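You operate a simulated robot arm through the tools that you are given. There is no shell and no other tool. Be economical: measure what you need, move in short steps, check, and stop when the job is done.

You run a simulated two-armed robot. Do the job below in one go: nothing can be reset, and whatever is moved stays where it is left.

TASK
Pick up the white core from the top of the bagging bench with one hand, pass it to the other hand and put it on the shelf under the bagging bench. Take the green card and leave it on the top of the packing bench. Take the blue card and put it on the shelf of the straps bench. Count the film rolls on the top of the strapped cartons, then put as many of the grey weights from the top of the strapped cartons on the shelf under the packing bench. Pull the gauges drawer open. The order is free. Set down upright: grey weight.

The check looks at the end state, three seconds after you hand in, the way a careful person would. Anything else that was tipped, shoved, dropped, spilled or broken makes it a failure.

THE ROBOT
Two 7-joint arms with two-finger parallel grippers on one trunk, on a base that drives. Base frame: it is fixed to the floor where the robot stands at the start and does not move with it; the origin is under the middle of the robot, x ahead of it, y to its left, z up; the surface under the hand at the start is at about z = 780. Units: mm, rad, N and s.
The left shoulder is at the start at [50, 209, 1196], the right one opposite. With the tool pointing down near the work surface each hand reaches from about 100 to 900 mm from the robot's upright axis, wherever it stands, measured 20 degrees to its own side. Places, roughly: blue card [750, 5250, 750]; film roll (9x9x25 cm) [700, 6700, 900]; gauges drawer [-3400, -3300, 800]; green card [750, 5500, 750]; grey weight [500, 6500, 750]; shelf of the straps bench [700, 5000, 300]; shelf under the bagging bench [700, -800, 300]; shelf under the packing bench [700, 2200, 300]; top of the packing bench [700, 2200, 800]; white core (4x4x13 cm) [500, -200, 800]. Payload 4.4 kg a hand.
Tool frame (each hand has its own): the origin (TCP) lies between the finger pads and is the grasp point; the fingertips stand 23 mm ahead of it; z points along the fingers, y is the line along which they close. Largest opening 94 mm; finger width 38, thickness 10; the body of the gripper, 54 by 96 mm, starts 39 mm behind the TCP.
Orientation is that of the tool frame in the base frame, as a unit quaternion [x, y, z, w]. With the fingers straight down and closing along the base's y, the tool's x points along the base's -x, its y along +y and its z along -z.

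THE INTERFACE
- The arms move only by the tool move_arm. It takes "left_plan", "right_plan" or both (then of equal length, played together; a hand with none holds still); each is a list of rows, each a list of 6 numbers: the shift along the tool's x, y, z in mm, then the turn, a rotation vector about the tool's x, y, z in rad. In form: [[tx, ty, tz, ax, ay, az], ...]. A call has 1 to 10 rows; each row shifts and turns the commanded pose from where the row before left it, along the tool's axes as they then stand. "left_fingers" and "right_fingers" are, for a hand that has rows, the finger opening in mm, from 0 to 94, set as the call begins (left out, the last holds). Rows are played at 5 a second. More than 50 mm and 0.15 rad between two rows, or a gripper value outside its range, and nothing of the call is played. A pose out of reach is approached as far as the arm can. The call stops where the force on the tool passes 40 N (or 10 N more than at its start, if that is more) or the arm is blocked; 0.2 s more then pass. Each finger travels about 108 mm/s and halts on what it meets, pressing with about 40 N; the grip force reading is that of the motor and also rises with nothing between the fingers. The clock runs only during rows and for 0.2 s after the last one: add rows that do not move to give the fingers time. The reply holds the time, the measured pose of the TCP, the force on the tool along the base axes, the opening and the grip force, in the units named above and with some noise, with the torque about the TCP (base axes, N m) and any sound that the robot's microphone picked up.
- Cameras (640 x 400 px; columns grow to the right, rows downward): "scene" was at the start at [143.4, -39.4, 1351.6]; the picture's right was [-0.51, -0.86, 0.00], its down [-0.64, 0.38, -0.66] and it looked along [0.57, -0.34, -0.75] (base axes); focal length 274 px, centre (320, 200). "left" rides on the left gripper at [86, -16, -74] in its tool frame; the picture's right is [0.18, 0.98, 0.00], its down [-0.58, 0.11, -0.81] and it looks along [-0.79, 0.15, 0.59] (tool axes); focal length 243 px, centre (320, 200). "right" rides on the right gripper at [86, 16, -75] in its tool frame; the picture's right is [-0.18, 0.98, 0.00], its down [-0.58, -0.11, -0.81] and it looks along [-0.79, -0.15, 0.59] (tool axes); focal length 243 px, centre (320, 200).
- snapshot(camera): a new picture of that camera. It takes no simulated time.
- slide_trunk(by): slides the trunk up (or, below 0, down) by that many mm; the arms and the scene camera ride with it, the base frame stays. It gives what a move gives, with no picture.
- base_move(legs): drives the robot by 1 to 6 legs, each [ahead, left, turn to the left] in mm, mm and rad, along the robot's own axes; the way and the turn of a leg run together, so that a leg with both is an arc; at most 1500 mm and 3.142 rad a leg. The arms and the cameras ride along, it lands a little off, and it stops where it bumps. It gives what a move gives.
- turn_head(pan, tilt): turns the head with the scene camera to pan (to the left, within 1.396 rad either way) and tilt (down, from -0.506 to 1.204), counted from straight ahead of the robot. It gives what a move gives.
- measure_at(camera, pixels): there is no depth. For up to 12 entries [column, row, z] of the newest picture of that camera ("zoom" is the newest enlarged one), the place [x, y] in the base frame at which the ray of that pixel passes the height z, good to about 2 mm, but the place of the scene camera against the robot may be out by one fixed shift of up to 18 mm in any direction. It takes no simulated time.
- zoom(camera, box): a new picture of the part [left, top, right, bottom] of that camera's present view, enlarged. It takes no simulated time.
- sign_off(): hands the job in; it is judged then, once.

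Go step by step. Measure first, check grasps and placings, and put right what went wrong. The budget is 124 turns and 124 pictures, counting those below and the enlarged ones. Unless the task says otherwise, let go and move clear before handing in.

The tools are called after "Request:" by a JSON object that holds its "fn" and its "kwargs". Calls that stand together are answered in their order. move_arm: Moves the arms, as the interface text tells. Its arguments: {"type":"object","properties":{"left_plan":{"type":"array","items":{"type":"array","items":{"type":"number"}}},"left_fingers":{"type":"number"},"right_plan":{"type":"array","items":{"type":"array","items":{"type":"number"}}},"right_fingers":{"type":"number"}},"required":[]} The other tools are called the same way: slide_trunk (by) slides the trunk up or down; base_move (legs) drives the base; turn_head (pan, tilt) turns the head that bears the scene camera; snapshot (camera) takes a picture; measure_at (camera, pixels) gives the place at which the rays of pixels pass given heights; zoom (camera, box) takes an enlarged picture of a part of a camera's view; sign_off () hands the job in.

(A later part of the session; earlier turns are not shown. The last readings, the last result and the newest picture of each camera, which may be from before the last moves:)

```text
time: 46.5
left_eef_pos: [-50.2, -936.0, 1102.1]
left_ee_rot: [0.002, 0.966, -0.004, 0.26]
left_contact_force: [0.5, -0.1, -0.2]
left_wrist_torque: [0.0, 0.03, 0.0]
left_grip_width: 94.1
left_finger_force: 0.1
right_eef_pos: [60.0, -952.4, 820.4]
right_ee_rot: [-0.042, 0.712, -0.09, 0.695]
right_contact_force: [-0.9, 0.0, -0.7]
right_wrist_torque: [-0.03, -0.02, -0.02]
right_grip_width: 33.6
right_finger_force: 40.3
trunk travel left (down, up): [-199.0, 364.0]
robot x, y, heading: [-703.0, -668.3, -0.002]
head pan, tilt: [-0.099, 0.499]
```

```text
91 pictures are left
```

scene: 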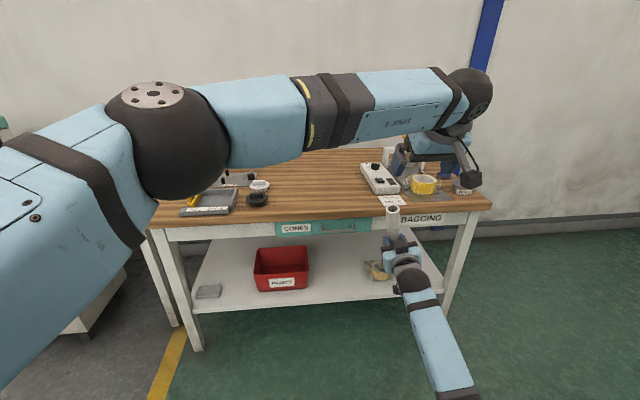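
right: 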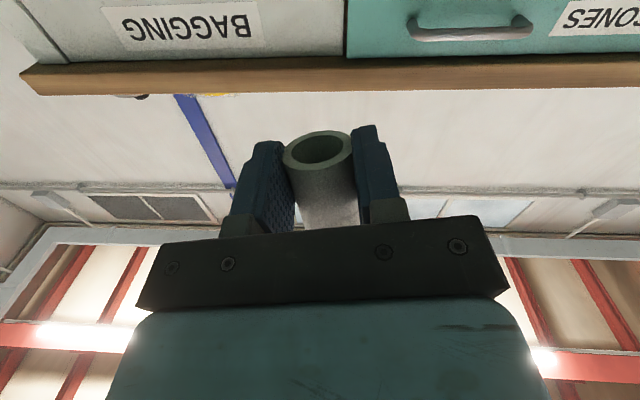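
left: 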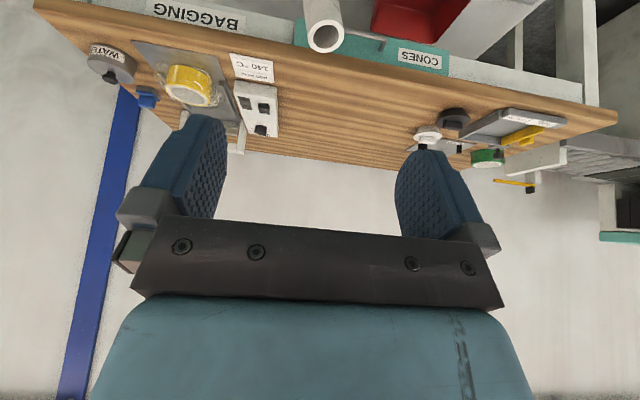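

Request:
{"fn": "measure_at", "kwargs": {"camera": "left", "pixels": [[325, 35, 910], [325, 35, 920], [325, 35, 930], [325, 35, 940]]}}

```text
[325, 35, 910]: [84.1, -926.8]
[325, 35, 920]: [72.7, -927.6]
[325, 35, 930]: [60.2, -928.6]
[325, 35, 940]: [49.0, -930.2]
```

The core's top is at (63,-929,927), straight along the left tool's axis. Advancing 230 mm, then closing.

Request:
{"fn": "move_arm", "kwargs": {"left_plan": [[0, 0, 46, 0, 0, 0], [0, 0, 46, 0, 0, 0], [0, 0, 46, 0, 0, 0], [0, 2, 46, 0, 0, 0], [0, 0, 30, 0, 0, 0], [0, 0, 16, 0, 0, 0]]}}

Request:
{"fn": "snapshot", "kwargs": {"camera": "left"}}

Request:
{"fn": "zoom", "kwargs": {"camera": "scene", "box": [330, 100, 490, 300]}}

```text
time: 47.9
left_eef_pos: [52.2, -886.3, 964.1]
left_ee_rot: [0.004, 0.965, -0.005, 0.26]
left_contact_force: [-7.6, 3.0, 15.9]
left_wrist_torque: [-0.76, 0.28, -0.44]
left_grip_width: 92.9
left_finger_force: 0.1
left hand out of reach, approached as far as the arm can: row 1, 2, 3, 4, 5, 6
right_eef_pos: [60.9, -952.8, 817.8]
right_ee_rot: [-0.042, 0.713, -0.091, 0.694]
right_contact_force: [7.5, -3.7, -15.8]
right_wrist_torque: [0.17, 0.76, -0.04]
right_grip_width: 33.4
right_finger_force: 40.1
trunk travel left (down, up): [-199.0, 364.0]
robot x, y, heading: [-699.6, -663.1, -0.005]
head pan, tilt: [-0.099, 0.499]
```

```text
90 pictures are left
```

left: 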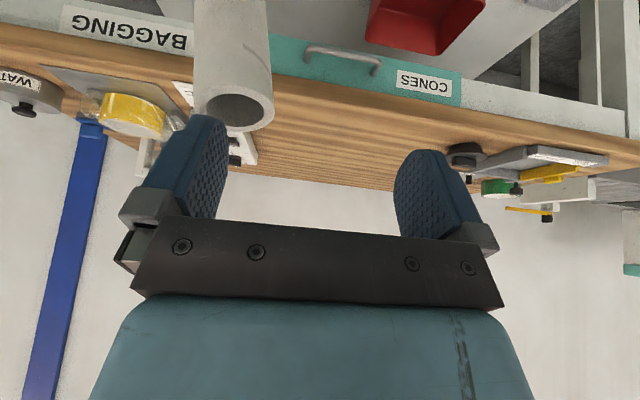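

```text
2.00 times, centred on (410, 200) of scene
```

zoom: 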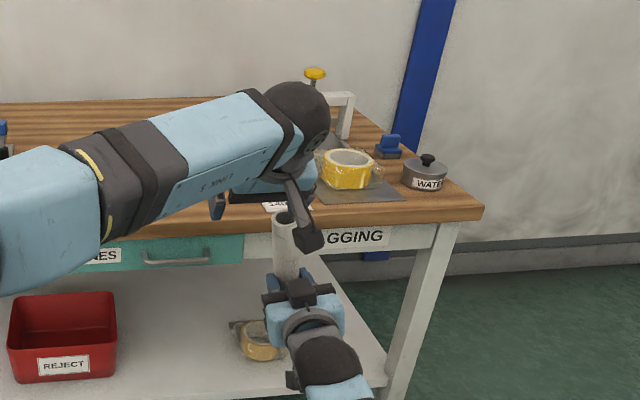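

The left hand fell short in y (-886) and its finger touches the core. I'll back it off, bring the right hand nearer to the robot, and try there.

Request:
{"fn": "move_arm", "kwargs": {"left_plan": [[0, 0, -40, 0, 0, 0], [0, 0, -45, 0, 0, 0], [0, 0, -45, 0, 0, 0], [0, 0, 0, 0, 0, 0], [0, 0, 0, 0, 0, 0], [0, 0, 0, 0, 0, 0], [0, 0, 0, 0, 0, 0], [0, 0, 0, 0, 0, 0]], "right_plan": [[0, 0, 0, 0, 0, 0], [0, 0, 0, 0, 0, 0], [0, 0, -40, 0, 0, 0], [0, 0, -40, 0, 0, 0], [0, 0, -40, 0, 0, 0], [0, 0, -40, -0.02, 0, 0.06], [0, 0, 0, -0.02, 0, 0.06], [0, 0, 0, -0.02, -0.02, 0.06]]}}

Request:
{"fn": "snapshot", "kwargs": {"camera": "scene"}}

```text
time: 49.7
left_eef_pos: [-10.8, -888.5, 1076.3]
left_ee_rot: [0.002, 0.966, -0.002, 0.259]
left_contact_force: [-0.7, -1.4, 0.3]
left_wrist_torque: [0.05, 0.02, -0.01]
left_grip_width: 94.3
left_finger_force: 0.2
right_eef_pos: [-100.9, -939.7, 823.0]
right_ee_rot: [0.001, 0.709, -0.006, 0.705]
right_contact_force: [-1.0, -0.3, -0.4]
right_wrist_torque: [-0.01, 0.02, 0.04]
right_grip_width: 33.2
right_finger_force: 39.8
trunk travel left (down, up): [-199.0, 364.0]
robot x, y, heading: [-700.8, -667.7, -0.004]
head pan, tilt: [-0.099, 0.499]
```

```text
88 pictures are left
```

scene: 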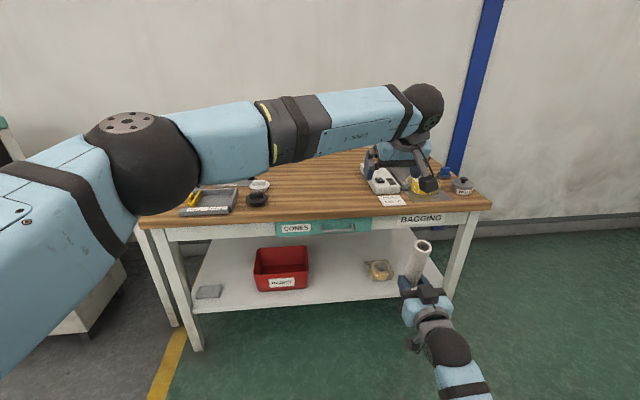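

The right hand is level again at (-101,-940,823). Trying to bring it 80 mm to the left.

Request:
{"fn": "move_arm", "kwargs": {"right_plan": [[0, 40, 0, 0, 0, 0], [0, 40, 0, 0, 0, 0], [0, 30, 0, 0, 0, 0], [0, 0, 0, 0, 0, 0]]}}

Request:
{"fn": "snapshot", "kwargs": {"camera": "left"}}

```text
time: 50.4
left_eef_pos: [-12.6, -887.9, 1076.9]
left_ee_rot: [0.002, 0.966, -0.003, 0.259]
left_contact_force: [-0.1, 1.3, -0.5]
left_wrist_torque: [0.0, 0.02, 0.01]
left_grip_width: 94.0
left_finger_force: 0.1
right_eef_pos: [-96.9, -928.3, 816.0]
right_ee_rot: [-0.066, 0.7, -0.078, 0.707]
right_contact_force: [-0.6, -0.9, -1.0]
right_wrist_torque: [-0.04, -0.01, 0.04]
right_grip_width: 33.3
right_finger_force: 40.1
trunk travel left (down, up): [-199.0, 364.0]
robot x, y, heading: [-698.2, -664.3, -0.003]
head pan, tilt: [-0.099, 0.499]
stopped in row 3 (right hand): the arm was blocked; the commanded pose is now the measured one
```

```text
87 pictures are left
```

left: 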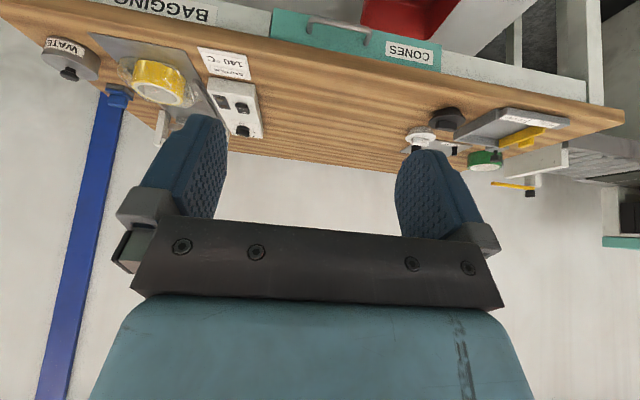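

The right hand won't go further left, so I'll bring the left hand to it: pre-grasp at (-158,-911,1003), then look.

Request:
{"fn": "move_arm", "kwargs": {"left_plan": [[41, -6, -2, 0, 0, 0], [41, -6, -2, 0, 0, 0], [41, -6, -2, 0, 0, 0], [40, -5, -2, 0, 0, 0], [0, 0, 0, 0, 0, 0]]}}

Request:
{"fn": "snapshot", "kwargs": {"camera": "left"}}

```text
time: 51.5
left_eef_pos: [-158.0, -909.2, 1000.1]
left_ee_rot: [0.003, 0.966, -0.003, 0.26]
left_contact_force: [0.2, -0.3, -0.1]
left_wrist_torque: [0.02, 0.02, 0.0]
left_grip_width: 93.8
left_finger_force: 0.1
right_eef_pos: [-96.9, -927.5, 816.4]
right_ee_rot: [-0.067, 0.7, -0.076, 0.707]
right_contact_force: [0.0, -0.4, 0.4]
right_wrist_torque: [0.01, 0.01, -0.01]
right_grip_width: 33.0
right_finger_force: 40.3
trunk travel left (down, up): [-199.0, 364.0]
robot x, y, heading: [-702.3, -668.3, -0.002]
head pan, tilt: [-0.099, 0.499]
```

```text
86 pictures are left
```

left: 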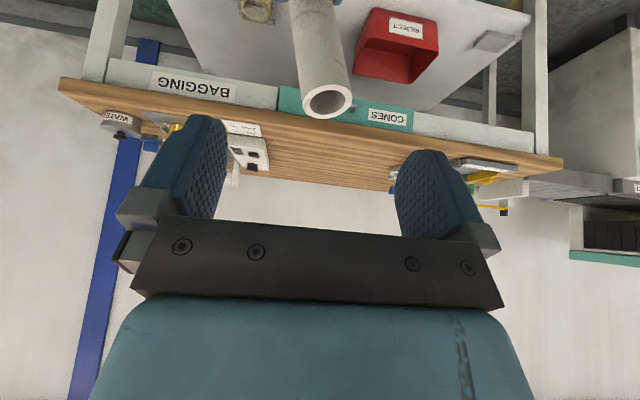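

The core's top is centred at (327,102). Advance 115 mm.

Request:
{"fn": "move_arm", "kwargs": {"left_plan": [[0, 0, 35, 0, 0, 0], [0, -1, 35, 0, 0, 0], [0, 0, 30, 0, 0, 0], [0, 0, 16, 0, 0, 0], [0, 0, 0, 0, 0, 0]]}}

Request:
{"fn": "snapshot", "kwargs": {"camera": "left"}}

Request:
{"fn": "zoom", "kwargs": {"camera": "scene", "box": [330, 120, 510, 320]}}

```text
time: 52.8
left_eef_pos: [-98.3, -912.9, 901.2]
left_ee_rot: [0.002, 0.966, -0.004, 0.26]
left_contact_force: [-0.7, 0.1, 3.1]
left_wrist_torque: [-0.01, -0.01, 0.03]
left_grip_width: 93.9
left_finger_force: 0.0
right_eef_pos: [-96.7, -926.8, 815.8]
right_ee_rot: [-0.067, 0.7, -0.077, 0.707]
right_contact_force: [0.6, 0.2, -3.1]
right_wrist_torque: [-0.04, 0.09, -0.04]
right_grip_width: 33.1
right_finger_force: 39.6
trunk travel left (down, up): [-199.0, 364.0]
robot x, y, heading: [-701.6, -668.1, -0.0]
head pan, tilt: [-0.099, 0.499]
```

```text
85 pictures are left
```

left: 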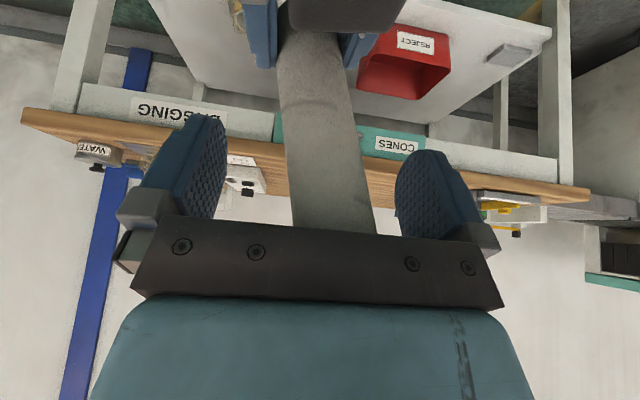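

```text
2.00 times, centred on (420, 220) of scene
```

zoom: 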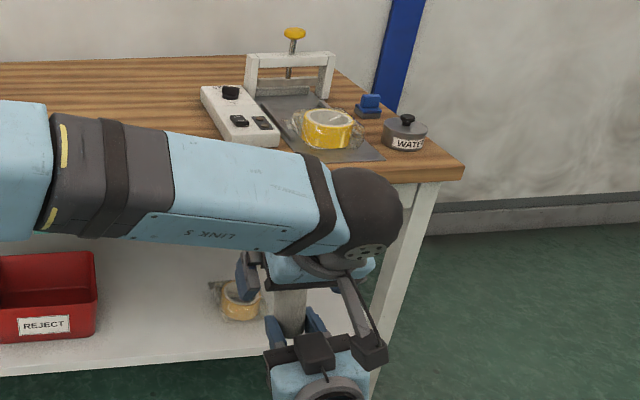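

The core is between the left pads. Close left, then open and withdraw the right hand.

Request:
{"fn": "move_arm", "kwargs": {"left_plan": [[0, 0, 0, 0, 0, 0], [0, 0, 0, 0, 0, 0], [0, 0, 0, 0, 0, 0], [0, 0, 0, 0, 0, 0]], "left_fingers": 25}}

Request:
{"fn": "move_arm", "kwargs": {"right_plan": [[0, 0, 0, 0, 0, 0], [0, 0, 0, 0, 0, 0], [0, 0, -15, 0, 0, 0], [0, 0, -35, 0, 0, 0], [0, 0, -40, 0, 0, 0], [30, 0, -20, 0, 0, 0]], "right_fingers": 80}}

Request:
{"fn": "snapshot", "kwargs": {"camera": "left"}}

Request:
{"fn": "zoom", "kwargs": {"camera": "scene", "box": [330, 120, 510, 320]}}

```text
time: 53.8
left_eef_pos: [-98.4, -913.2, 899.8]
left_ee_rot: [0.002, 0.966, -0.004, 0.26]
left_contact_force: [3.0, -2.7, 12.3]
left_wrist_torque: [-1.98, -0.04, -0.1]
left_grip_width: 41.3
left_finger_force: 40.4
right_eef_pos: [-97.7, -926.7, 815.7]
right_ee_rot: [-0.067, 0.7, -0.076, 0.707]
right_contact_force: [-2.3, 3.6, -12.1]
right_wrist_torque: [1.55, -0.22, 0.15]
right_grip_width: 34.4
right_finger_force: 39.8
trunk travel left (down, up): [-199.0, 364.0]
robot x, y, heading: [-702.1, -668.7, 0.002]
head pan, tilt: [-0.099, 0.499]
```

```text
time: 55.1
left_eef_pos: [-98.5, -913.2, 901.0]
left_ee_rot: [0.002, 0.966, -0.003, 0.26]
left_contact_force: [1.0, 0.7, -0.8]
left_wrist_torque: [-0.02, -0.02, -0.01]
left_grip_width: 33.4
left_finger_force: 39.6
right_eef_pos: [-204.4, -935.3, 791.0]
right_ee_rot: [-0.075, 0.695, -0.081, 0.71]
right_contact_force: [0.7, 0.6, 0.1]
right_wrist_torque: [0.0, -0.04, 0.01]
right_grip_width: 80.2
right_finger_force: 0.0
trunk travel left (down, up): [-199.0, 364.0]
robot x, y, heading: [-701.6, -665.3, 0.002]
head pan, tilt: [-0.099, 0.499]
```

```text
83 pictures are left
```

left: 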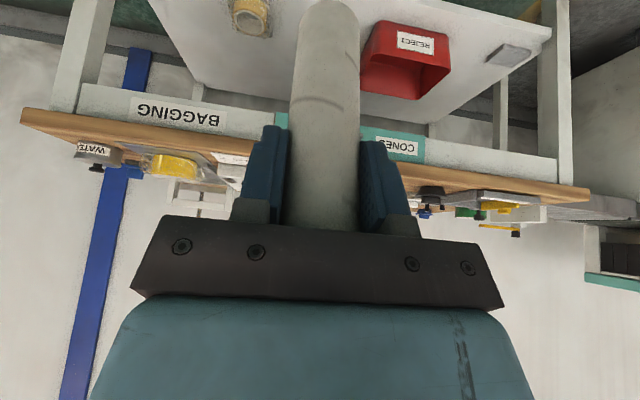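

```text
2.00 times, centred on (420, 220) of scene
```

zoom: 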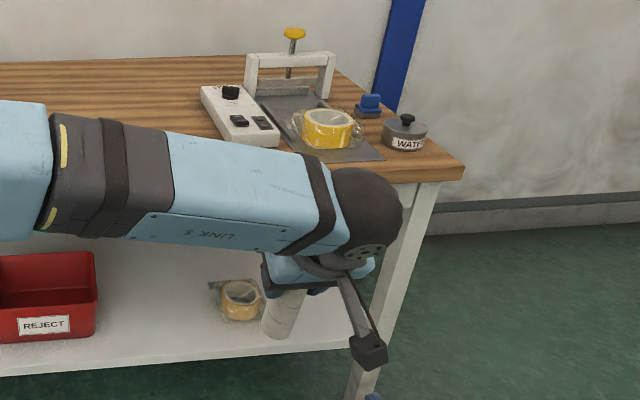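

The left hand holds the core alone now (33.4 mm). I'll clear the right hand away and bring the left in front of its own shoulder.

Request:
{"fn": "move_arm", "kwargs": {"right_plan": [[0, -30, -30, 0, 0.12, 0], [0, -30, -30, 0, 0.12, 0], [0, -30, -20, 0, 0.12, 0], [0, -20, 0, 0, 0.14, 0], [0, 0, 0, 0, 0.14, 0], [0, 0, 0, 0, 0.14, 0], [0, 0, 0, 0, 0.14, 0], [0, 0, 0, 0, 0.14, 0], [0, 0, 0, 0, 0.14, 0], [0, 0, 0, 0, 0.14, 0]], "left_plan": [[0, 0, 0, 0, 0, 0], [0, 0, 0, 0, 0, 0], [0, 43, 0, 0, 0, 0], [0, 43, 0, 0, 0, 0], [0, 43, 0, 0, 0, 0], [0, 43, 0, 0, 0, 0], [0, 43, 0, 0, 0, 0], [0, 43, 0, 0, 0, 0], [0, 43, 0, 0, 0, 0], [0, 43, 0, 0, 0, 0]]}}

Request:
{"fn": "snapshot", "kwargs": {"camera": "scene"}}

```text
time: 57.4
left_eef_pos: [-96.5, -567.8, 900.4]
left_ee_rot: [0.002, 0.966, -0.003, 0.26]
left_contact_force: [-0.8, -0.4, -0.1]
left_wrist_torque: [0.03, 0.0, 0.0]
left_grip_width: 33.8
left_finger_force: 40.2
right_eef_pos: [-284.9, -1034.8, 816.7]
right_ee_rot: [-0.009, 0.986, -0.099, 0.131]
right_contact_force: [-0.3, 1.1, 0.9]
right_wrist_torque: [0.0, 0.01, 0.03]
right_grip_width: 80.1
right_finger_force: 0.0
right hand out of reach, approached as far as the arm can: row 10
trunk travel left (down, up): [-199.0, 364.0]
robot x, y, heading: [-699.3, -669.5, -0.005]
head pan, tilt: [-0.099, 0.499]
```

```text
81 pictures are left
```

scene: 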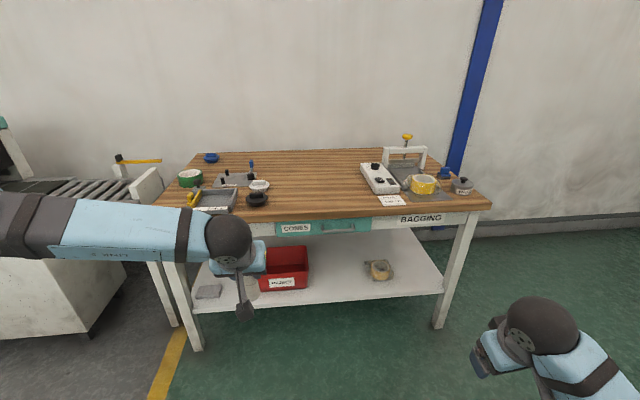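

Both arms are clear. Drive right so the left hand lines up with the free shelf gap (y≈-885) and lower the left hand.

Request:
{"fn": "base_move", "kwargs": {"legs": [[0, -315, 0]]}}

Request:
{"fn": "move_arm", "kwargs": {"left_plan": [[22.5, 0, 39, 0, 0, 0], [22.5, 0, 39, 0, 0, 0], [22.5, 0, 39, 0, 0, 0], [22.5, 0, 39, 0, 0, 0], [22.5, 0, 39, 0, 0, 0], [22.5, 0, 39, 0, 0, 0], [22.5, 0, 39, 0, 0, 0], [22.5, 0, 39, 0, 0, 0], [15, 0, 26, 0, 0, 0], [0, 0, 0, 0, 0, 0]]}}

Request:
{"fn": "snapshot", "kwargs": {"camera": "left"}}

Request:
{"fn": "snapshot", "kwargs": {"camera": "scene"}}

```text
time: 60.7
left_eef_pos: [-96.7, -885.7, 900.4]
left_ee_rot: [0.002, 0.966, -0.003, 0.26]
left_contact_force: [0.6, 0.2, 0.4]
left_wrist_torque: [0.0, 0.02, -0.02]
left_grip_width: 33.4
left_finger_force: 39.9
right_eef_pos: [-284.8, -1350.8, 817.9]
right_ee_rot: [-0.009, 0.986, -0.1, 0.133]
right_contact_force: [-0.1, 0.2, -0.5]
right_wrist_torque: [-0.01, -0.01, -0.01]
right_grip_width: 79.5
right_finger_force: 0.2
trunk travel left (down, up): [-199.0, 364.0]
robot x, y, heading: [-704.2, -983.9, -0.001]
head pan, tilt: [-0.099, 0.499]
```

```text
time: 62.9
left_eef_pos: [-97.3, -886.6, 509.9]
left_ee_rot: [0.002, 0.966, -0.003, 0.26]
left_contact_force: [0.4, -0.1, -0.4]
left_wrist_torque: [0.0, 0.02, 0.01]
left_grip_width: 33.5
left_finger_force: 40.3
right_eef_pos: [-285.6, -1351.6, 816.3]
right_ee_rot: [-0.009, 0.986, -0.099, 0.133]
right_contact_force: [0.4, -0.9, 0.7]
right_wrist_torque: [0.02, 0.01, 0.03]
right_grip_width: 79.7
right_finger_force: 0.1
trunk travel left (down, up): [-199.0, 364.0]
robot x, y, heading: [-700.9, -984.2, -0.003]
head pan, tilt: [-0.099, 0.499]
```

```text
80 pictures are left
```

left: 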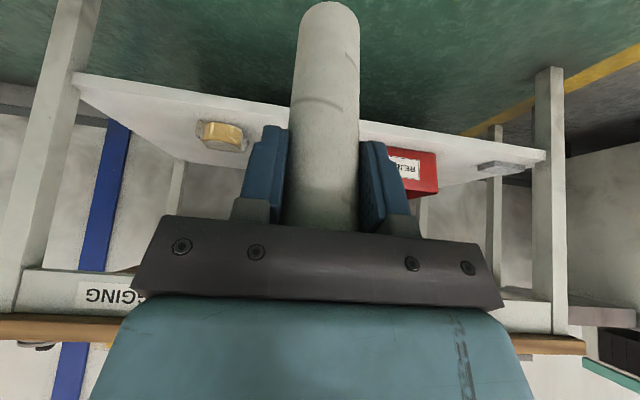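

```text
79 pictures are left
```

scene: 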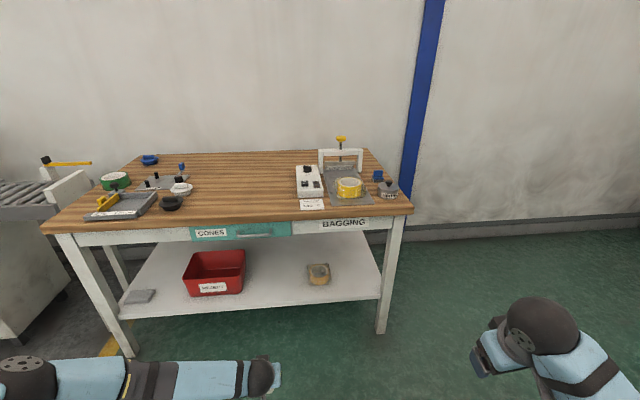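

Request:
{"fn": "measure_at", "kwargs": {"camera": "left", "pixels": [[328, 5, 420], [328, 5, 405], [328, 5, 395], [230, 99, 300], [500, 138, 300], [200, 135, 300], [240, 148, 300], [413, 195, 300], [150, 292, 720]]}}

Request:
{"fn": "measure_at", "kwargs": {"camera": "scene", "pixels": [[270, 305, 300], [309, 284, 300], [245, 290, 300], [230, 240, 700], [250, 215, 780]]}}

```text
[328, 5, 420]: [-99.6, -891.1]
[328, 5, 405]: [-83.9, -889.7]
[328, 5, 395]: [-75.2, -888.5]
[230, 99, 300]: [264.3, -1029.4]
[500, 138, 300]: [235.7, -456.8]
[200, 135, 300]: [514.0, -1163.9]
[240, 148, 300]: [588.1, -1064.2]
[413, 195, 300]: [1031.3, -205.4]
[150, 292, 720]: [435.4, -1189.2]
```

```text
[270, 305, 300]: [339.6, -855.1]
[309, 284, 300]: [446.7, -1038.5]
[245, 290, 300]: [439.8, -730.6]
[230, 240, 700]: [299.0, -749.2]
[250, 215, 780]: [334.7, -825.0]
```

Request:
{"fn": "zoom", "kwargs": {"camera": "left", "box": [60, 50, 300, 200]}}

Request:
{"fn": "zoom", "kwargs": {"camera": "scene", "box": [100, 200, 400, 340]}}

```text
2.67 times, centred on (180, 125) of left
```

zoom: 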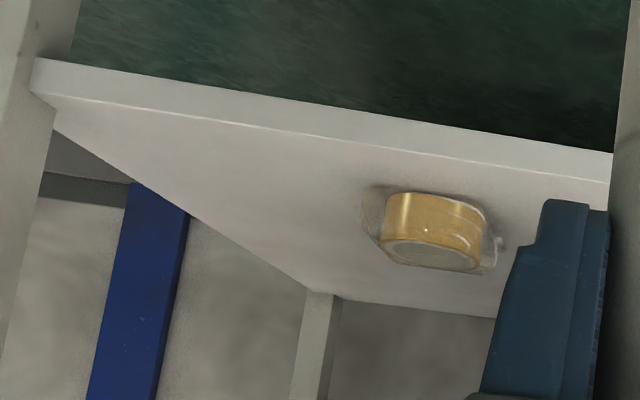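

```text
2.13 times, centred on (250, 270) of scene
```

zoom: 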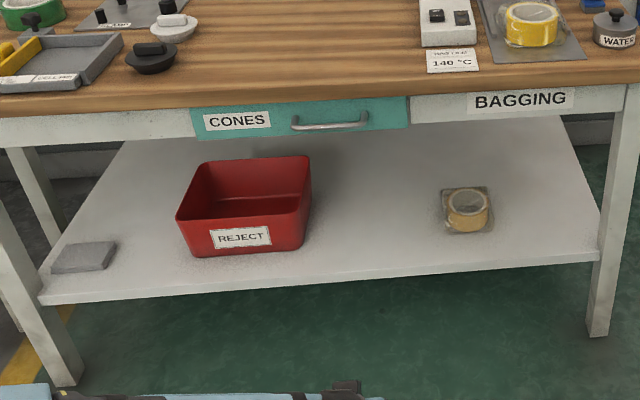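

Request:
{"fn": "measure_at", "kwargs": {"camera": "left", "pixels": [[229, 109.5, 300], [229, 109.5, 280], [229, 109.5, 320]]}}

Request:
{"fn": "measure_at", "kwargs": {"camera": "scene", "pixels": [[310, 302.5, 300], [310, 302.5, 280], [310, 302.5, 320]]}}

```text
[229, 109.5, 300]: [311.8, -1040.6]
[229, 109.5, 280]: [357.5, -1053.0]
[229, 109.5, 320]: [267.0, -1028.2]
```

```text
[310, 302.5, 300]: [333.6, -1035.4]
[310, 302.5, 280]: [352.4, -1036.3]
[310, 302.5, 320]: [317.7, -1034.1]
```

The shelf edge is at x≈330, height ≈290–300. I'll lower the core to just above shelf height and drive in so it stands about 70 mm inside the edge.

Request:
{"fn": "move_arm", "kwargs": {"left_plan": [[22.5, 0, 39, 0, 0, 0], [20, 0, 34.6, 0, 0, 0], [0, 0, 0, 0, 0, 0]]}}

Request:
{"fn": "base_move", "kwargs": {"legs": [[495, 0, 0]]}}

Request:
{"fn": "snapshot", "kwargs": {"camera": "left"}}

Request:
{"fn": "turn_head", "kwargs": {"pan": 0.1, "tilt": 1.0}}

Request:
{"fn": "snapshot", "kwargs": {"camera": "scene"}}

```text
time: 63.7
left_eef_pos: [-96.7, -887.2, 424.9]
left_ee_rot: [0.002, 0.966, -0.004, 0.26]
left_contact_force: [0.3, 0.0, 0.3]
left_wrist_torque: [-0.01, 0.01, 0.02]
left_grip_width: 33.5
left_finger_force: 40.7
right_eef_pos: [-284.6, -1352.2, 817.1]
right_ee_rot: [-0.009, 0.986, -0.099, 0.133]
right_contact_force: [-0.3, -0.8, -0.3]
right_wrist_torque: [-0.02, -0.01, 0.02]
right_grip_width: 79.9
right_finger_force: 0.0
trunk travel left (down, up): [-199.0, 364.0]
robot x, y, heading: [-701.5, -985.5, 0.002]
head pan, tilt: [-0.099, 0.499]
```

```text
time: 66.6
left_eef_pos: [388.5, -891.0, 424.3]
left_ee_rot: [0.004, 0.966, -0.003, 0.26]
left_contact_force: [0.2, -0.2, 0.3]
left_wrist_torque: [-0.02, -0.01, 0.0]
left_grip_width: 33.7
left_finger_force: 40.4
right_eef_pos: [200.0, -1354.7, 816.6]
right_ee_rot: [-0.008, 0.986, -0.099, 0.132]
right_contact_force: [0.3, 0.3, -0.1]
right_wrist_torque: [0.02, 0.01, 0.01]
right_grip_width: 80.1
right_finger_force: 0.1
trunk travel left (down, up): [-199.0, 364.0]
robot x, y, heading: [-215.9, -987.3, -0.004]
head pan, tilt: [-0.099, 0.499]
```

```text
76 pictures are left
```

left: 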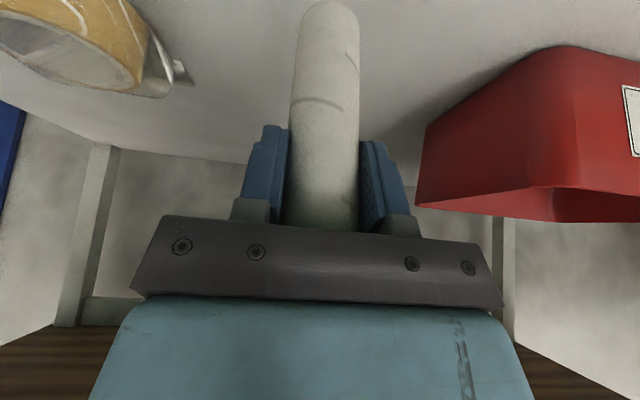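

```text
time: 67.5
left_eef_pos: [389.2, -890.3, 425.4]
left_ee_rot: [0.003, 0.966, -0.003, 0.26]
left_contact_force: [-1.1, 0.1, -0.4]
left_wrist_torque: [0.02, -0.01, 0.05]
left_grip_width: 33.4
left_finger_force: 40.0
right_eef_pos: [199.9, -1354.5, 817.5]
right_ee_rot: [-0.009, 0.986, -0.099, 0.133]
right_contact_force: [-0.2, 0.2, -0.7]
right_wrist_torque: [-0.02, 0.02, -0.04]
right_grip_width: 79.9
right_finger_force: 0.0
trunk travel left (down, up): [-199.0, 364.0]
robot x, y, heading: [-219.1, -984.2, -0.003]
head pan, tilt: [0.099, 1.0]
```

```text
75 pictures are left
```

scene: 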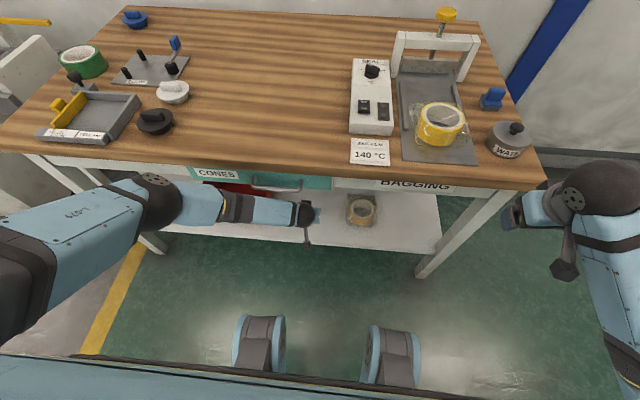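

The core hangs over the free shelf spot between tape and bin. Lowering gently and watching the force.

Request:
{"fn": "move_arm", "kwargs": {"left_plan": [[3, 0, 5.2, 0, 0, 0], [3, 0, 5.2, 0, 0, 0], [2, 0, 3.5, 0, 0, 0], [2, 0, 3.5, 0, 0, 0], [0, 0, 0, 0, 0, 0]]}}

Request:
{"fn": "snapshot", "kwargs": {"camera": "left"}}

```text
time: 68.7
left_eef_pos: [388.4, -890.4, 405.0]
left_ee_rot: [0.003, 0.966, -0.003, 0.26]
left_contact_force: [-0.7, 0.6, 0.7]
left_wrist_torque: [-0.02, 0.02, 0.01]
left_grip_width: 33.6
left_finger_force: 39.6
right_eef_pos: [199.7, -1353.7, 815.5]
right_ee_rot: [-0.008, 0.986, -0.099, 0.133]
right_contact_force: [-0.1, -0.2, -0.6]
right_wrist_torque: [0.0, -0.03, 0.03]
right_grip_width: 80.1
right_finger_force: 0.2
trunk travel left (down, up): [-199.0, 364.0]
robot x, y, heading: [-219.1, -984.4, 0.001]
head pan, tilt: [0.099, 1.0]
```

```text
74 pictures are left
```

left: 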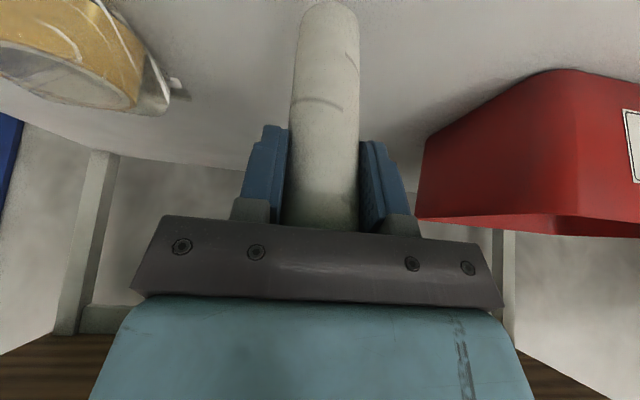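

Still no contact at 405. Continue down in small steps.

Request:
{"fn": "move_arm", "kwargs": {"left_plan": [[1.5, 0, 2.6, 0, 0, 0], [1.5, 0, 2.6, 0, 0, 0], [1.5, 0, 2.6, 0, 0, 0], [1.5, 0, 2.6, 0, 0, 0], [0, 0, 0, 0, 0, 0]]}}

Request:
{"fn": "move_arm", "kwargs": {"left_plan": [[1.5, 0, 2.6, 0, 0, 0], [1.5, 0, 2.6, 0, 0, 0], [0, 0, 0, 0, 0, 0]]}}

```text
time: 69.9
left_eef_pos: [389.0, -890.6, 392.8]
left_ee_rot: [0.004, 0.966, -0.003, 0.259]
left_contact_force: [-0.4, -0.5, 0.1]
left_wrist_torque: [0.01, -0.03, -0.03]
left_grip_width: 33.4
left_finger_force: 40.4
right_eef_pos: [199.9, -1354.9, 817.0]
right_ee_rot: [-0.008, 0.986, -0.099, 0.133]
right_contact_force: [-0.1, -0.4, -0.3]
right_wrist_torque: [-0.04, 0.01, 0.0]
right_grip_width: 80.1
right_finger_force: 0.1
trunk travel left (down, up): [-199.0, 364.0]
robot x, y, heading: [-218.1, -986.6, -0.004]
head pan, tilt: [0.099, 1.0]
```

```text
time: 70.7
left_eef_pos: [388.6, -891.8, 387.8]
left_ee_rot: [0.003, 0.966, -0.004, 0.26]
left_contact_force: [-0.4, -0.4, 1.1]
left_wrist_torque: [-0.03, 0.0, -0.01]
left_grip_width: 33.5
left_finger_force: 40.1
right_eef_pos: [198.2, -1354.1, 815.6]
right_ee_rot: [-0.008, 0.986, -0.099, 0.133]
right_contact_force: [-0.4, -0.4, -0.1]
right_wrist_torque: [0.02, -0.02, 0.01]
right_grip_width: 79.9
right_finger_force: 0.0
trunk travel left (down, up): [-199.0, 364.0]
robot x, y, heading: [-217.7, -983.8, -0.009]
head pan, tilt: [0.099, 1.0]
```

Request:
{"fn": "move_arm", "kwargs": {"left_plan": [[1.25, 0, 2.16, 0, 0, 0], [1.25, 0, 2.16, 0, 0, 0], [1.25, 0, 2.16, 0, 0, 0], [1.25, 0, 2.16, 0, 0, 0], [0, 0, 0, 0, 0, 0]]}}

Request:
{"fn": "snapshot", "kwargs": {"camera": "left"}}

```text
time: 71.9
left_eef_pos: [389.6, -892.1, 378.0]
left_ee_rot: [0.004, 0.965, -0.004, 0.26]
left_contact_force: [0.3, 0.0, 1.2]
left_wrist_torque: [-0.02, 0.01, 0.0]
left_grip_width: 33.6
left_finger_force: 40.2
right_eef_pos: [198.7, -1354.7, 817.0]
right_ee_rot: [-0.008, 0.986, -0.099, 0.134]
right_contact_force: [-0.1, 0.8, -0.3]
right_wrist_torque: [0.0, -0.04, -0.01]
right_grip_width: 80.0
right_finger_force: 0.0
trunk travel left (down, up): [-199.0, 364.0]
robot x, y, heading: [-216.7, -988.0, -0.008]
head pan, tilt: [0.099, 1.0]
```

```text
73 pictures are left
```

left: 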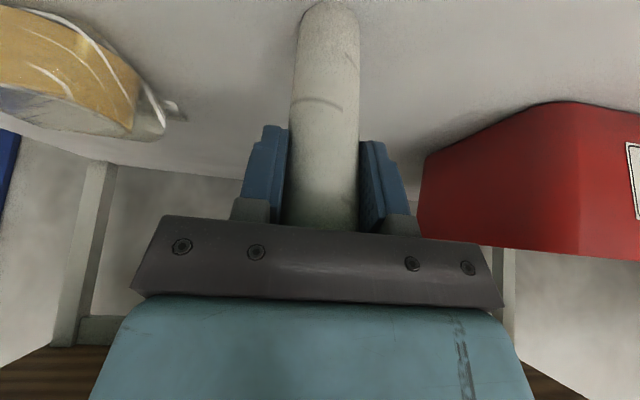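

Request:
{"fn": "move_arm", "kwargs": {"left_plan": [[1, 0, 1.73, 0, 0, 0], [1, 0, 1.73, 0, 0, 0], [1, 0, 1.73, 0, 0, 0], [0, 0, 0, 0, 0, 0]]}}

Request:
{"fn": "move_arm", "kwargs": {"left_plan": [[1, 0, 1.73, 0, 0, 0], [1, 0, 1.73, 0, 0, 0], [0, 0, 0, 0, 0, 0]]}}

Request:
{"fn": "move_arm", "kwargs": {"left_plan": [[1, 0, 1.73, 0, 0, 0], [1, 0, 1.73, 0, 0, 0], [0, 0, 0, 0, 0, 0]]}}

```text
time: 72.9
left_eef_pos: [392.9, -891.5, 376.2]
left_ee_rot: [0.003, 0.964, -0.004, 0.264]
left_contact_force: [-4.1, 1.5, 24.8]
left_wrist_torque: [0.04, 0.45, -0.03]
left_grip_width: 33.6
left_finger_force: 40.1
right_eef_pos: [198.2, -1353.3, 817.4]
right_ee_rot: [-0.008, 0.986, -0.099, 0.134]
right_contact_force: [0.1, 0.3, -0.8]
right_wrist_torque: [-0.01, 0.0, -0.02]
right_grip_width: 79.9
right_finger_force: 0.0
trunk travel left (down, up): [-199.0, 364.0]
robot x, y, heading: [-216.1, -988.3, 0.001]
head pan, tilt: [0.099, 1.0]
stopped in row 4 (left hand): the force on the tool passed its limit at 41 N (the readings are from after the stop); the commanded pose is now the measured one
```

```text
time: 73.3
left_eef_pos: [395.7, -892.8, 375.6]
left_ee_rot: [0.005, 0.964, -0.005, 0.264]
left_contact_force: [-5.7, 2.4, 24.0]
left_wrist_torque: [0.14, 0.56, 0.01]
left_grip_width: 33.1
left_finger_force: 39.9
right_eef_pos: [196.8, -1352.9, 817.4]
right_ee_rot: [-0.008, 0.986, -0.098, 0.133]
right_contact_force: [0.9, -0.1, 0.9]
right_wrist_torque: [0.03, -0.04, 0.0]
right_grip_width: 80.1
right_finger_force: 0.1
trunk travel left (down, up): [-199.0, 364.0]
robot x, y, heading: [-216.7, -987.7, 0.002]
head pan, tilt: [0.099, 1.0]
stopped in row 2 (left hand): the force on the tool passed its limit at 42 N (the readings are from after the stop); the commanded pose is now the measured one
```

```text
time: 73.7
left_eef_pos: [396.1, -892.5, 376.2]
left_ee_rot: [0.004, 0.964, -0.005, 0.267]
left_contact_force: [-5.2, 2.3, 24.1]
left_wrist_torque: [0.16, 0.55, 0.01]
left_grip_width: 33.4
left_finger_force: 40.2
right_eef_pos: [197.1, -1353.4, 817.0]
right_ee_rot: [-0.009, 0.986, -0.1, 0.134]
right_contact_force: [-0.4, 0.1, -0.1]
right_wrist_torque: [0.0, -0.04, 0.01]
right_grip_width: 80.1
right_finger_force: 0.2
trunk travel left (down, up): [-199.0, 364.0]
robot x, y, heading: [-216.3, -985.5, -0.001]
head pan, tilt: [0.099, 1.0]
stopped in row 2 (left hand): the force on the tool passed its limit at 42 N (the readings are from after the stop); the commanded pose is now the measured one
```

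The core is standing on the shelf (contact at TCP z≈376, 24 N up). Relax slightly, open, and withdraw along the tool axis.

Request:
{"fn": "move_arm", "kwargs": {"left_plan": [[-0.7, 0, -1.2, 0, 0, 0], [0, 0, 0, 0, 0, 0]]}}

Request:
{"fn": "move_arm", "kwargs": {"left_plan": [[0, 0, 0, 0, 0, 0], [0, 0, 0, 0, 0, 0], [0, 0, 0, 0, 0, 0], [0, 0, -15, 0, 0, 0], [0, 0, -30, 0, 0, 0], [0, 0, -40, 0, 0, 0]], "left_fingers": 75}}

Request:
{"fn": "snapshot", "kwargs": {"camera": "left"}}

```text
time: 74.3
left_eef_pos: [397.3, -892.6, 376.6]
left_ee_rot: [0.004, 0.964, -0.004, 0.265]
left_contact_force: [6.5, -3.4, 15.4]
left_wrist_torque: [-0.24, -0.63, 0.0]
left_grip_width: 33.5
left_finger_force: 40.4
right_eef_pos: [197.6, -1354.6, 816.7]
right_ee_rot: [-0.008, 0.986, -0.098, 0.134]
right_contact_force: [1.0, -0.1, 0.2]
right_wrist_torque: [-0.03, 0.02, 0.04]
right_grip_width: 79.7
right_finger_force: 0.0
trunk travel left (down, up): [-199.0, 364.0]
robot x, y, heading: [-216.3, -983.7, -0.003]
head pan, tilt: [0.099, 1.0]
```

```text
time: 75.7
left_eef_pos: [352.2, -893.7, 449.0]
left_ee_rot: [0.003, 0.964, -0.004, 0.265]
left_contact_force: [1.4, 0.5, 1.2]
left_wrist_torque: [0.0, 0.02, -0.03]
left_grip_width: 75.0
left_finger_force: 0.0
right_eef_pos: [198.6, -1353.3, 817.2]
right_ee_rot: [-0.008, 0.986, -0.099, 0.133]
right_contact_force: [0.7, 0.3, 0.2]
right_wrist_torque: [0.01, 0.01, 0.02]
right_grip_width: 80.1
right_finger_force: 0.0
trunk travel left (down, up): [-199.0, 364.0]
robot x, y, heading: [-218.0, -985.8, -0.003]
head pan, tilt: [0.099, 1.0]
```

```text
72 pictures are left
```

left: 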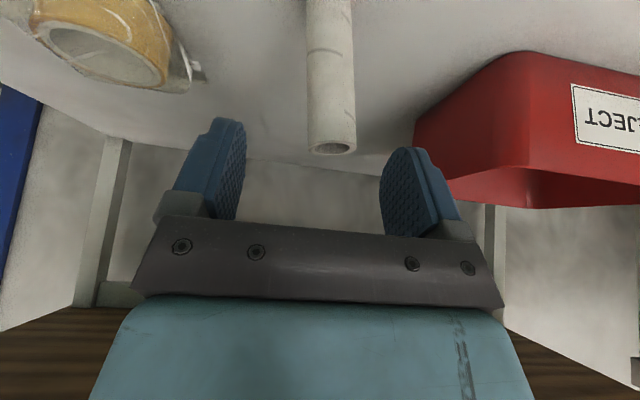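

The core stands upright on the shelf, at (330,75) in the left view. Backing out, raising the left hand, and turning toward the gauges drawer.

Request:
{"fn": "base_move", "kwargs": {"legs": [[-500, 0, 0]]}}

Request:
{"fn": "move_arm", "kwargs": {"left_plan": [[-22, 0, -39, 0, 0.052, 0], [-22, 0, -39, 0, 0.052, 0], [-22, 0, -39, 0, 0.052, 0], [-22, 0, -39, 0, 0.052, 0], [-22, 0, -39, 0, 0.052, 0], [-10, 0, -44, 0, 0.052, 0], [-8, 0, -44, 0, 0.052, 0], [-5, 0, -44, 0, 0.052, 0], [0, 0, -44, 0, 0.052, 0], [0, 0, -44, 0, 0.052, 0]]}}

Request:
{"fn": "base_move", "kwargs": {"legs": [[0, 0, -2.36], [1000, 0, 0]]}}

Request:
{"fn": "turn_head", "kwargs": {"pan": 0, "tilt": 0.35}}

Request:
{"fn": "snapshot", "kwargs": {"camera": "scene"}}

```text
time: 78.7
left_eef_pos: [-149.6, -887.2, 448.1]
left_ee_rot: [-0.001, 0.964, -0.004, 0.265]
left_contact_force: [-0.7, 0.0, 0.7]
left_wrist_torque: [-0.03, 0.01, 0.0]
left_grip_width: 74.9
left_finger_force: 0.1
right_eef_pos: [-298.3, -1351.4, 816.9]
right_ee_rot: [-0.012, 0.986, -0.099, 0.133]
right_contact_force: [0.4, 0.0, 0.5]
right_wrist_torque: [0.04, -0.02, 0.0]
right_grip_width: 80.1
right_finger_force: 0.1
trunk travel left (down, up): [-199.0, 364.0]
robot x, y, heading: [-718.6, -983.1, 0.001]
head pan, tilt: [0.099, 1.0]
```

```text
time: 80.9
left_eef_pos: [-148.2, -882.5, 890.7]
left_ee_rot: [0.001, 1.0, -0.003, 0.007]
left_contact_force: [-0.4, -0.4, -0.1]
left_wrist_torque: [-0.02, 0.01, 0.05]
left_grip_width: 74.9
left_finger_force: 0.0
right_eef_pos: [-299.9, -1350.6, 814.9]
right_ee_rot: [-0.013, 0.986, -0.098, 0.133]
right_contact_force: [0.1, -0.2, -0.4]
right_wrist_torque: [0.0, 0.02, -0.01]
right_grip_width: 80.0
right_finger_force: 0.1
trunk travel left (down, up): [-199.0, 364.0]
robot x, y, heading: [-719.6, -988.6, 0.004]
head pan, tilt: [0.099, 1.0]
```

```text
time: 91.5
left_eef_pos: [-1718.1, -2163.0, 889.5]
left_ee_rot: [0.922, 0.387, -0.007, -0.001]
left_contact_force: [-0.3, -0.1, -0.7]
left_wrist_torque: [-0.04, -0.05, -0.01]
left_grip_width: 74.9
left_finger_force: 0.0
right_eef_pos: [-1947.4, -1726.3, 817.0]
right_ee_rot: [0.905, 0.393, -0.161, -0.039]
right_contact_force: [0.7, -0.1, 0.2]
right_wrist_torque: [0.04, 0.0, -0.03]
right_grip_width: 80.2
right_finger_force: 0.1
trunk travel left (down, up): [-199.0, 364.0]
robot x, y, heading: [-1391.8, -1681.6, -2.343]
head pan, tilt: [0.099, 1.0]
```

```text
time: 92.5
left_eef_pos: [-1719.2, -2162.5, 890.2]
left_ee_rot: [0.922, 0.387, -0.008, -0.001]
left_contact_force: [-0.6, 0.3, 0.7]
left_wrist_torque: [0.0, 0.05, -0.02]
left_grip_width: 74.8
left_finger_force: 0.1
right_eef_pos: [-1946.9, -1726.0, 816.6]
right_ee_rot: [0.904, 0.394, -0.161, -0.039]
right_contact_force: [0.0, 0.1, 1.2]
right_wrist_torque: [-0.02, -0.02, -0.01]
right_grip_width: 79.9
right_finger_force: 0.1
trunk travel left (down, up): [-199.0, 364.0]
robot x, y, heading: [-1393.1, -1680.6, -2.345]
head pan, tilt: [0.0, 0.351]
```

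```text
71 pictures are left
```

scene: 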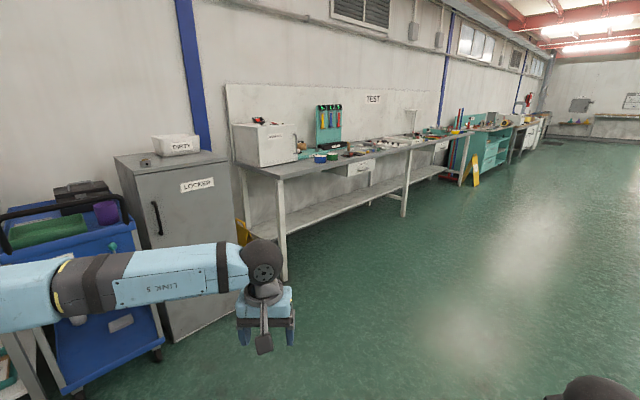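

A test bench stands along the wall with small drawers at (360,168) and (440,147). Zoom to read labels.

Request:
{"fn": "zoom", "kwargs": {"camera": "scene", "box": [230, 90, 470, 240]}}

Request:
{"fn": "measure_at", "kwargs": {"camera": "scene", "pixels": [[360, 168, 800], [440, 147, 800], [275, 175, 900], [405, 145, 900], [280, 270, 0], [403, 212, 0], [361, 168, 770]]}}

```text
2.67 times, centred on (350, 165) of scene
```

zoom: 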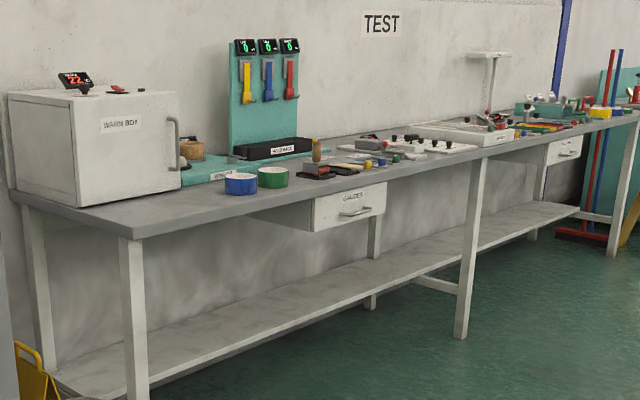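

```text
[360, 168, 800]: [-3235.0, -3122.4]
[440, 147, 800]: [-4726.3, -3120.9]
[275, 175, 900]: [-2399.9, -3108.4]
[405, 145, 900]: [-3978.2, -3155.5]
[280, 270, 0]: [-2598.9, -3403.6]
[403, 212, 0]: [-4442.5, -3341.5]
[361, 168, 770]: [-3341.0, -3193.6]
```

The first drawer reads "GAUGES", face near y≈-3230, x≈-3370, with a horizontal bar handle. Driving in front of it, facing the bench.

Request:
{"fn": "base_move", "kwargs": {"legs": [[0, 0, 0.774], [0, -1100, 0], [0, -1020, 0], [560, 0, 0]]}}

Request:
{"fn": "turn_head", "kwargs": {"pan": 0.15, "tilt": 0.45}}

Request:
{"fn": "snapshot", "kwargs": {"camera": "scene"}}

```text
time: 116.2
left_eef_pos: [-3442.2, -2784.3, 887.9]
left_ee_rot: [0.714, 0.7, -0.007, 0.002]
left_contact_force: [0.4, -0.7, -0.9]
left_wrist_torque: [-0.01, -0.01, -0.01]
left_grip_width: 74.8
left_finger_force: 0.1
right_eef_pos: [-3906.4, -2625.2, 816.7]
right_ee_rot: [0.695, 0.7, -0.164, 0.023]
right_contact_force: [0.5, 0.4, -0.2]
right_wrist_torque: [0.03, 0.01, -0.01]
right_grip_width: 79.9
right_finger_force: 0.0
trunk travel left (down, up): [-199.0, 364.0]
robot x, y, heading: [-3532.6, -2213.5, -1.586]
head pan, tilt: [0.0, 0.351]
```

```text
time: 116.9
left_eef_pos: [-3441.6, -2783.7, 890.6]
left_ee_rot: [0.714, 0.7, -0.009, 0.003]
left_contact_force: [-1.0, 0.0, -0.2]
left_wrist_torque: [0.01, -0.04, 0.02]
left_grip_width: 74.9
left_finger_force: 0.0
right_eef_pos: [-3907.4, -2624.4, 816.1]
right_ee_rot: [0.695, 0.7, -0.164, 0.023]
right_contact_force: [0.0, 0.2, -0.2]
right_wrist_torque: [0.01, 0.01, 0.01]
right_grip_width: 80.3
right_finger_force: 0.0
trunk travel left (down, up): [-199.0, 364.0]
robot x, y, heading: [-3536.1, -2211.9, -1.585]
head pan, tilt: [0.15, 0.45]
```

```text
69 pictures are left
```

scene: 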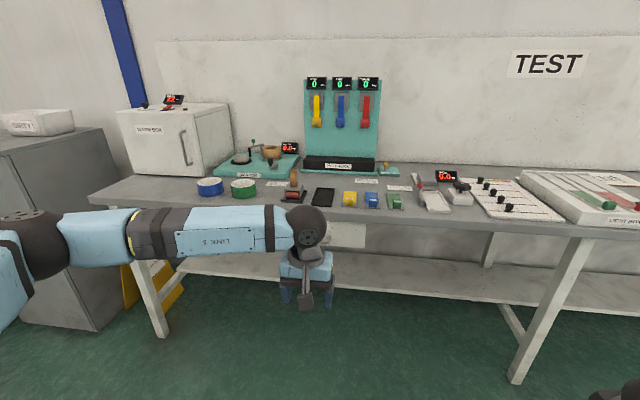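

The left hand hides the drawer at (345,235). I'll pitch it forward to 30° below level and roll it so the fingers close vertically on the bar.

Request:
{"fn": "move_arm", "kwargs": {"left_plan": [[0, 0, 0, 0, -0.15, 0], [0, 0, 0, 0, -0.15, 0], [0, 0, 0, 0, -0.15, 0], [0, 0, 0, 0, -0.15, 0], [0, 0, 0, 0, -0.15, 0], [0, 0, 0, 0, -0.15, 0], [0, 0, 0, 0, -0.147, 0], [0, 0, 0, 0, 0, 0]], "left_fingers": 80}}

Request:
{"fn": "move_arm", "kwargs": {"left_plan": [[0, 0, 0, 0, 0, -0.15], [0, 0, 0, 0, 0, -0.15], [0, 0, 0, 0, 0, -0.15], [0, 0, 0, 0, 0, -0.15], [0, 0, 0, 0, 0, -0.15], [0, 0, 0, 0, 0, -0.15], [0, 0, 0, 0, 0, -0.15], [0, 0, 0, 0, 0, -0.15], [0, 0, 0, 0, 0, -0.15], [0, 0, 0, 0, 0, -0.15]]}}

Request:
{"fn": "snapshot", "kwargs": {"camera": "left"}}

Request:
{"fn": "snapshot", "kwargs": {"camera": "scene"}}

```text
time: 118.7
left_eef_pos: [-3439.6, -2783.8, 889.7]
left_ee_rot: [0.614, 0.605, -0.364, 0.352]
left_contact_force: [-0.2, -0.1, -0.7]
left_wrist_torque: [0.01, 0.0, -0.01]
left_grip_width: 80.0
left_finger_force: 0.0
right_eef_pos: [-3908.1, -2624.6, 816.8]
right_ee_rot: [0.695, 0.7, -0.164, 0.022]
right_contact_force: [0.5, -0.7, 0.5]
right_wrist_torque: [-0.01, 0.03, -0.02]
right_grip_width: 80.0
right_finger_force: 0.0
trunk travel left (down, up): [-199.0, 364.0]
robot x, y, heading: [-3534.9, -2212.9, -1.583]
head pan, tilt: [0.15, 0.45]
```

```text
time: 120.9
left_eef_pos: [-3443.3, -2784.0, 890.5]
left_ee_rot: [0.036, 0.862, -0.505, 0.01]
left_contact_force: [0.3, 0.3, -0.2]
left_wrist_torque: [0.02, 0.02, -0.01]
left_grip_width: 79.9
left_finger_force: 0.1
right_eef_pos: [-3906.9, -2623.4, 816.7]
right_ee_rot: [0.695, 0.7, -0.164, 0.022]
right_contact_force: [-0.2, -0.1, 0.5]
right_wrist_torque: [0.0, -0.03, 0.0]
right_grip_width: 80.1
right_finger_force: 0.0
trunk travel left (down, up): [-199.0, 364.0]
robot x, y, heading: [-3534.7, -2211.1, -1.588]
head pan, tilt: [0.15, 0.45]
```

```text
68 pictures are left
```

left: 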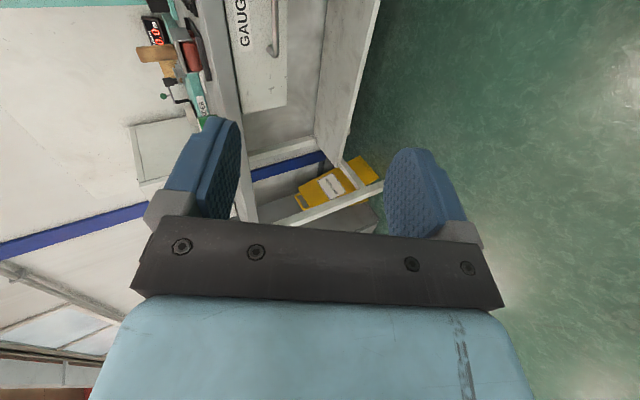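

```text
67 pictures are left
```

scene: 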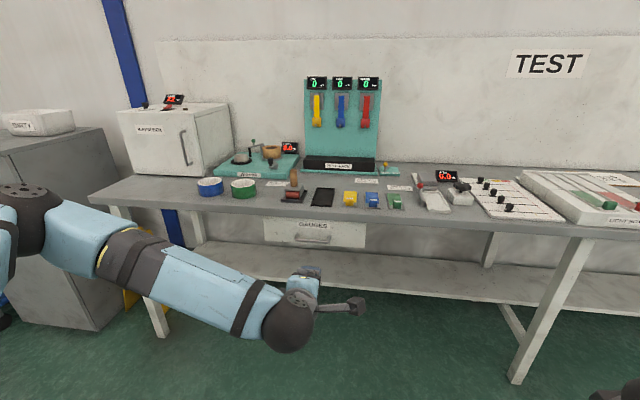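

The roll worked; the handle shows at (313,239) in the scene picture and (274,30) in the left one. Zooming for its position.

Request:
{"fn": "zoom", "kwargs": {"camera": "scene", "box": [250, 190, 380, 270]}}

Request:
{"fn": "zoom", "kwargs": {"camera": "left", "box": [180, 0, 340, 100]}}

```text
4.92 times, centred on (315, 230) of scene
```

zoom: 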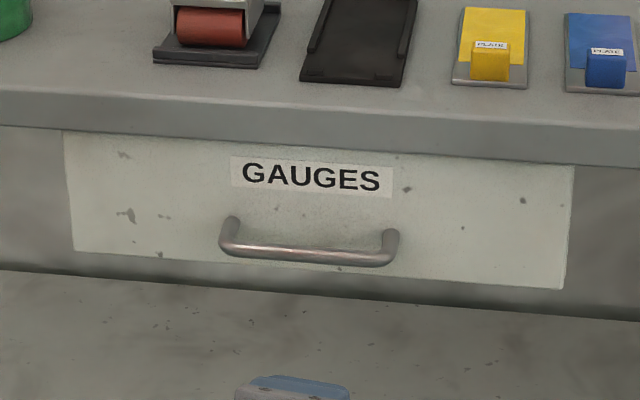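

```text
4.00 times, centred on (260, 50) of left
```

zoom: 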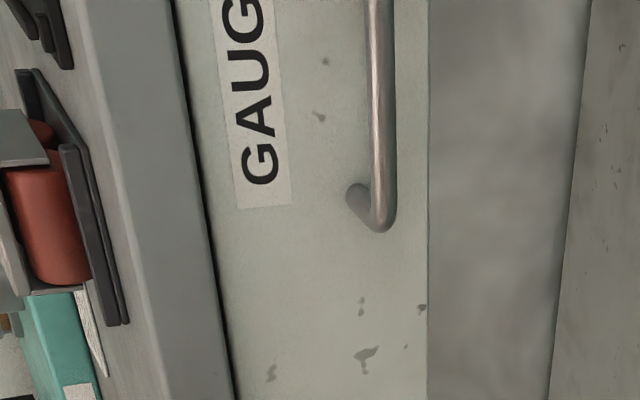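

Request:
{"fn": "measure_at", "kwargs": {"camera": "scene", "pixels": [[295.7, 238.7, 780], [295.7, 238.7, 760], [295.7, 238.7, 740], [330.2, 242.6, 780], [330.2, 242.6, 760], [330.2, 242.6, 740], [310, 212, 870], [310, 217, 840]]}}

Request:
{"fn": "measure_at", "kwargs": {"camera": "left", "pixels": [[275.5, 54, 780], [275.5, 54, 760], [275.5, 54, 740], [274, 5, 780], [274, 5, 760], [274, 5, 740]]}}

```text
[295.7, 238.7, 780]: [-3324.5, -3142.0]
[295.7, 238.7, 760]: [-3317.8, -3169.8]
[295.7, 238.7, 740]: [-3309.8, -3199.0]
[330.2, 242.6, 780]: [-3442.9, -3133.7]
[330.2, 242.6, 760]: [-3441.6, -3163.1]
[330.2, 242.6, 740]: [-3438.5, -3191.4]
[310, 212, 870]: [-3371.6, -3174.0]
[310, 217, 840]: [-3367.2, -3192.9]
```

```text
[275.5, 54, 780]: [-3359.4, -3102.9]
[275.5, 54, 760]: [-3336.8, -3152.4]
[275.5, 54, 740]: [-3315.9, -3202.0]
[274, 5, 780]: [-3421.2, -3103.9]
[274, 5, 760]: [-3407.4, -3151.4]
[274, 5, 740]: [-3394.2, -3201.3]
```

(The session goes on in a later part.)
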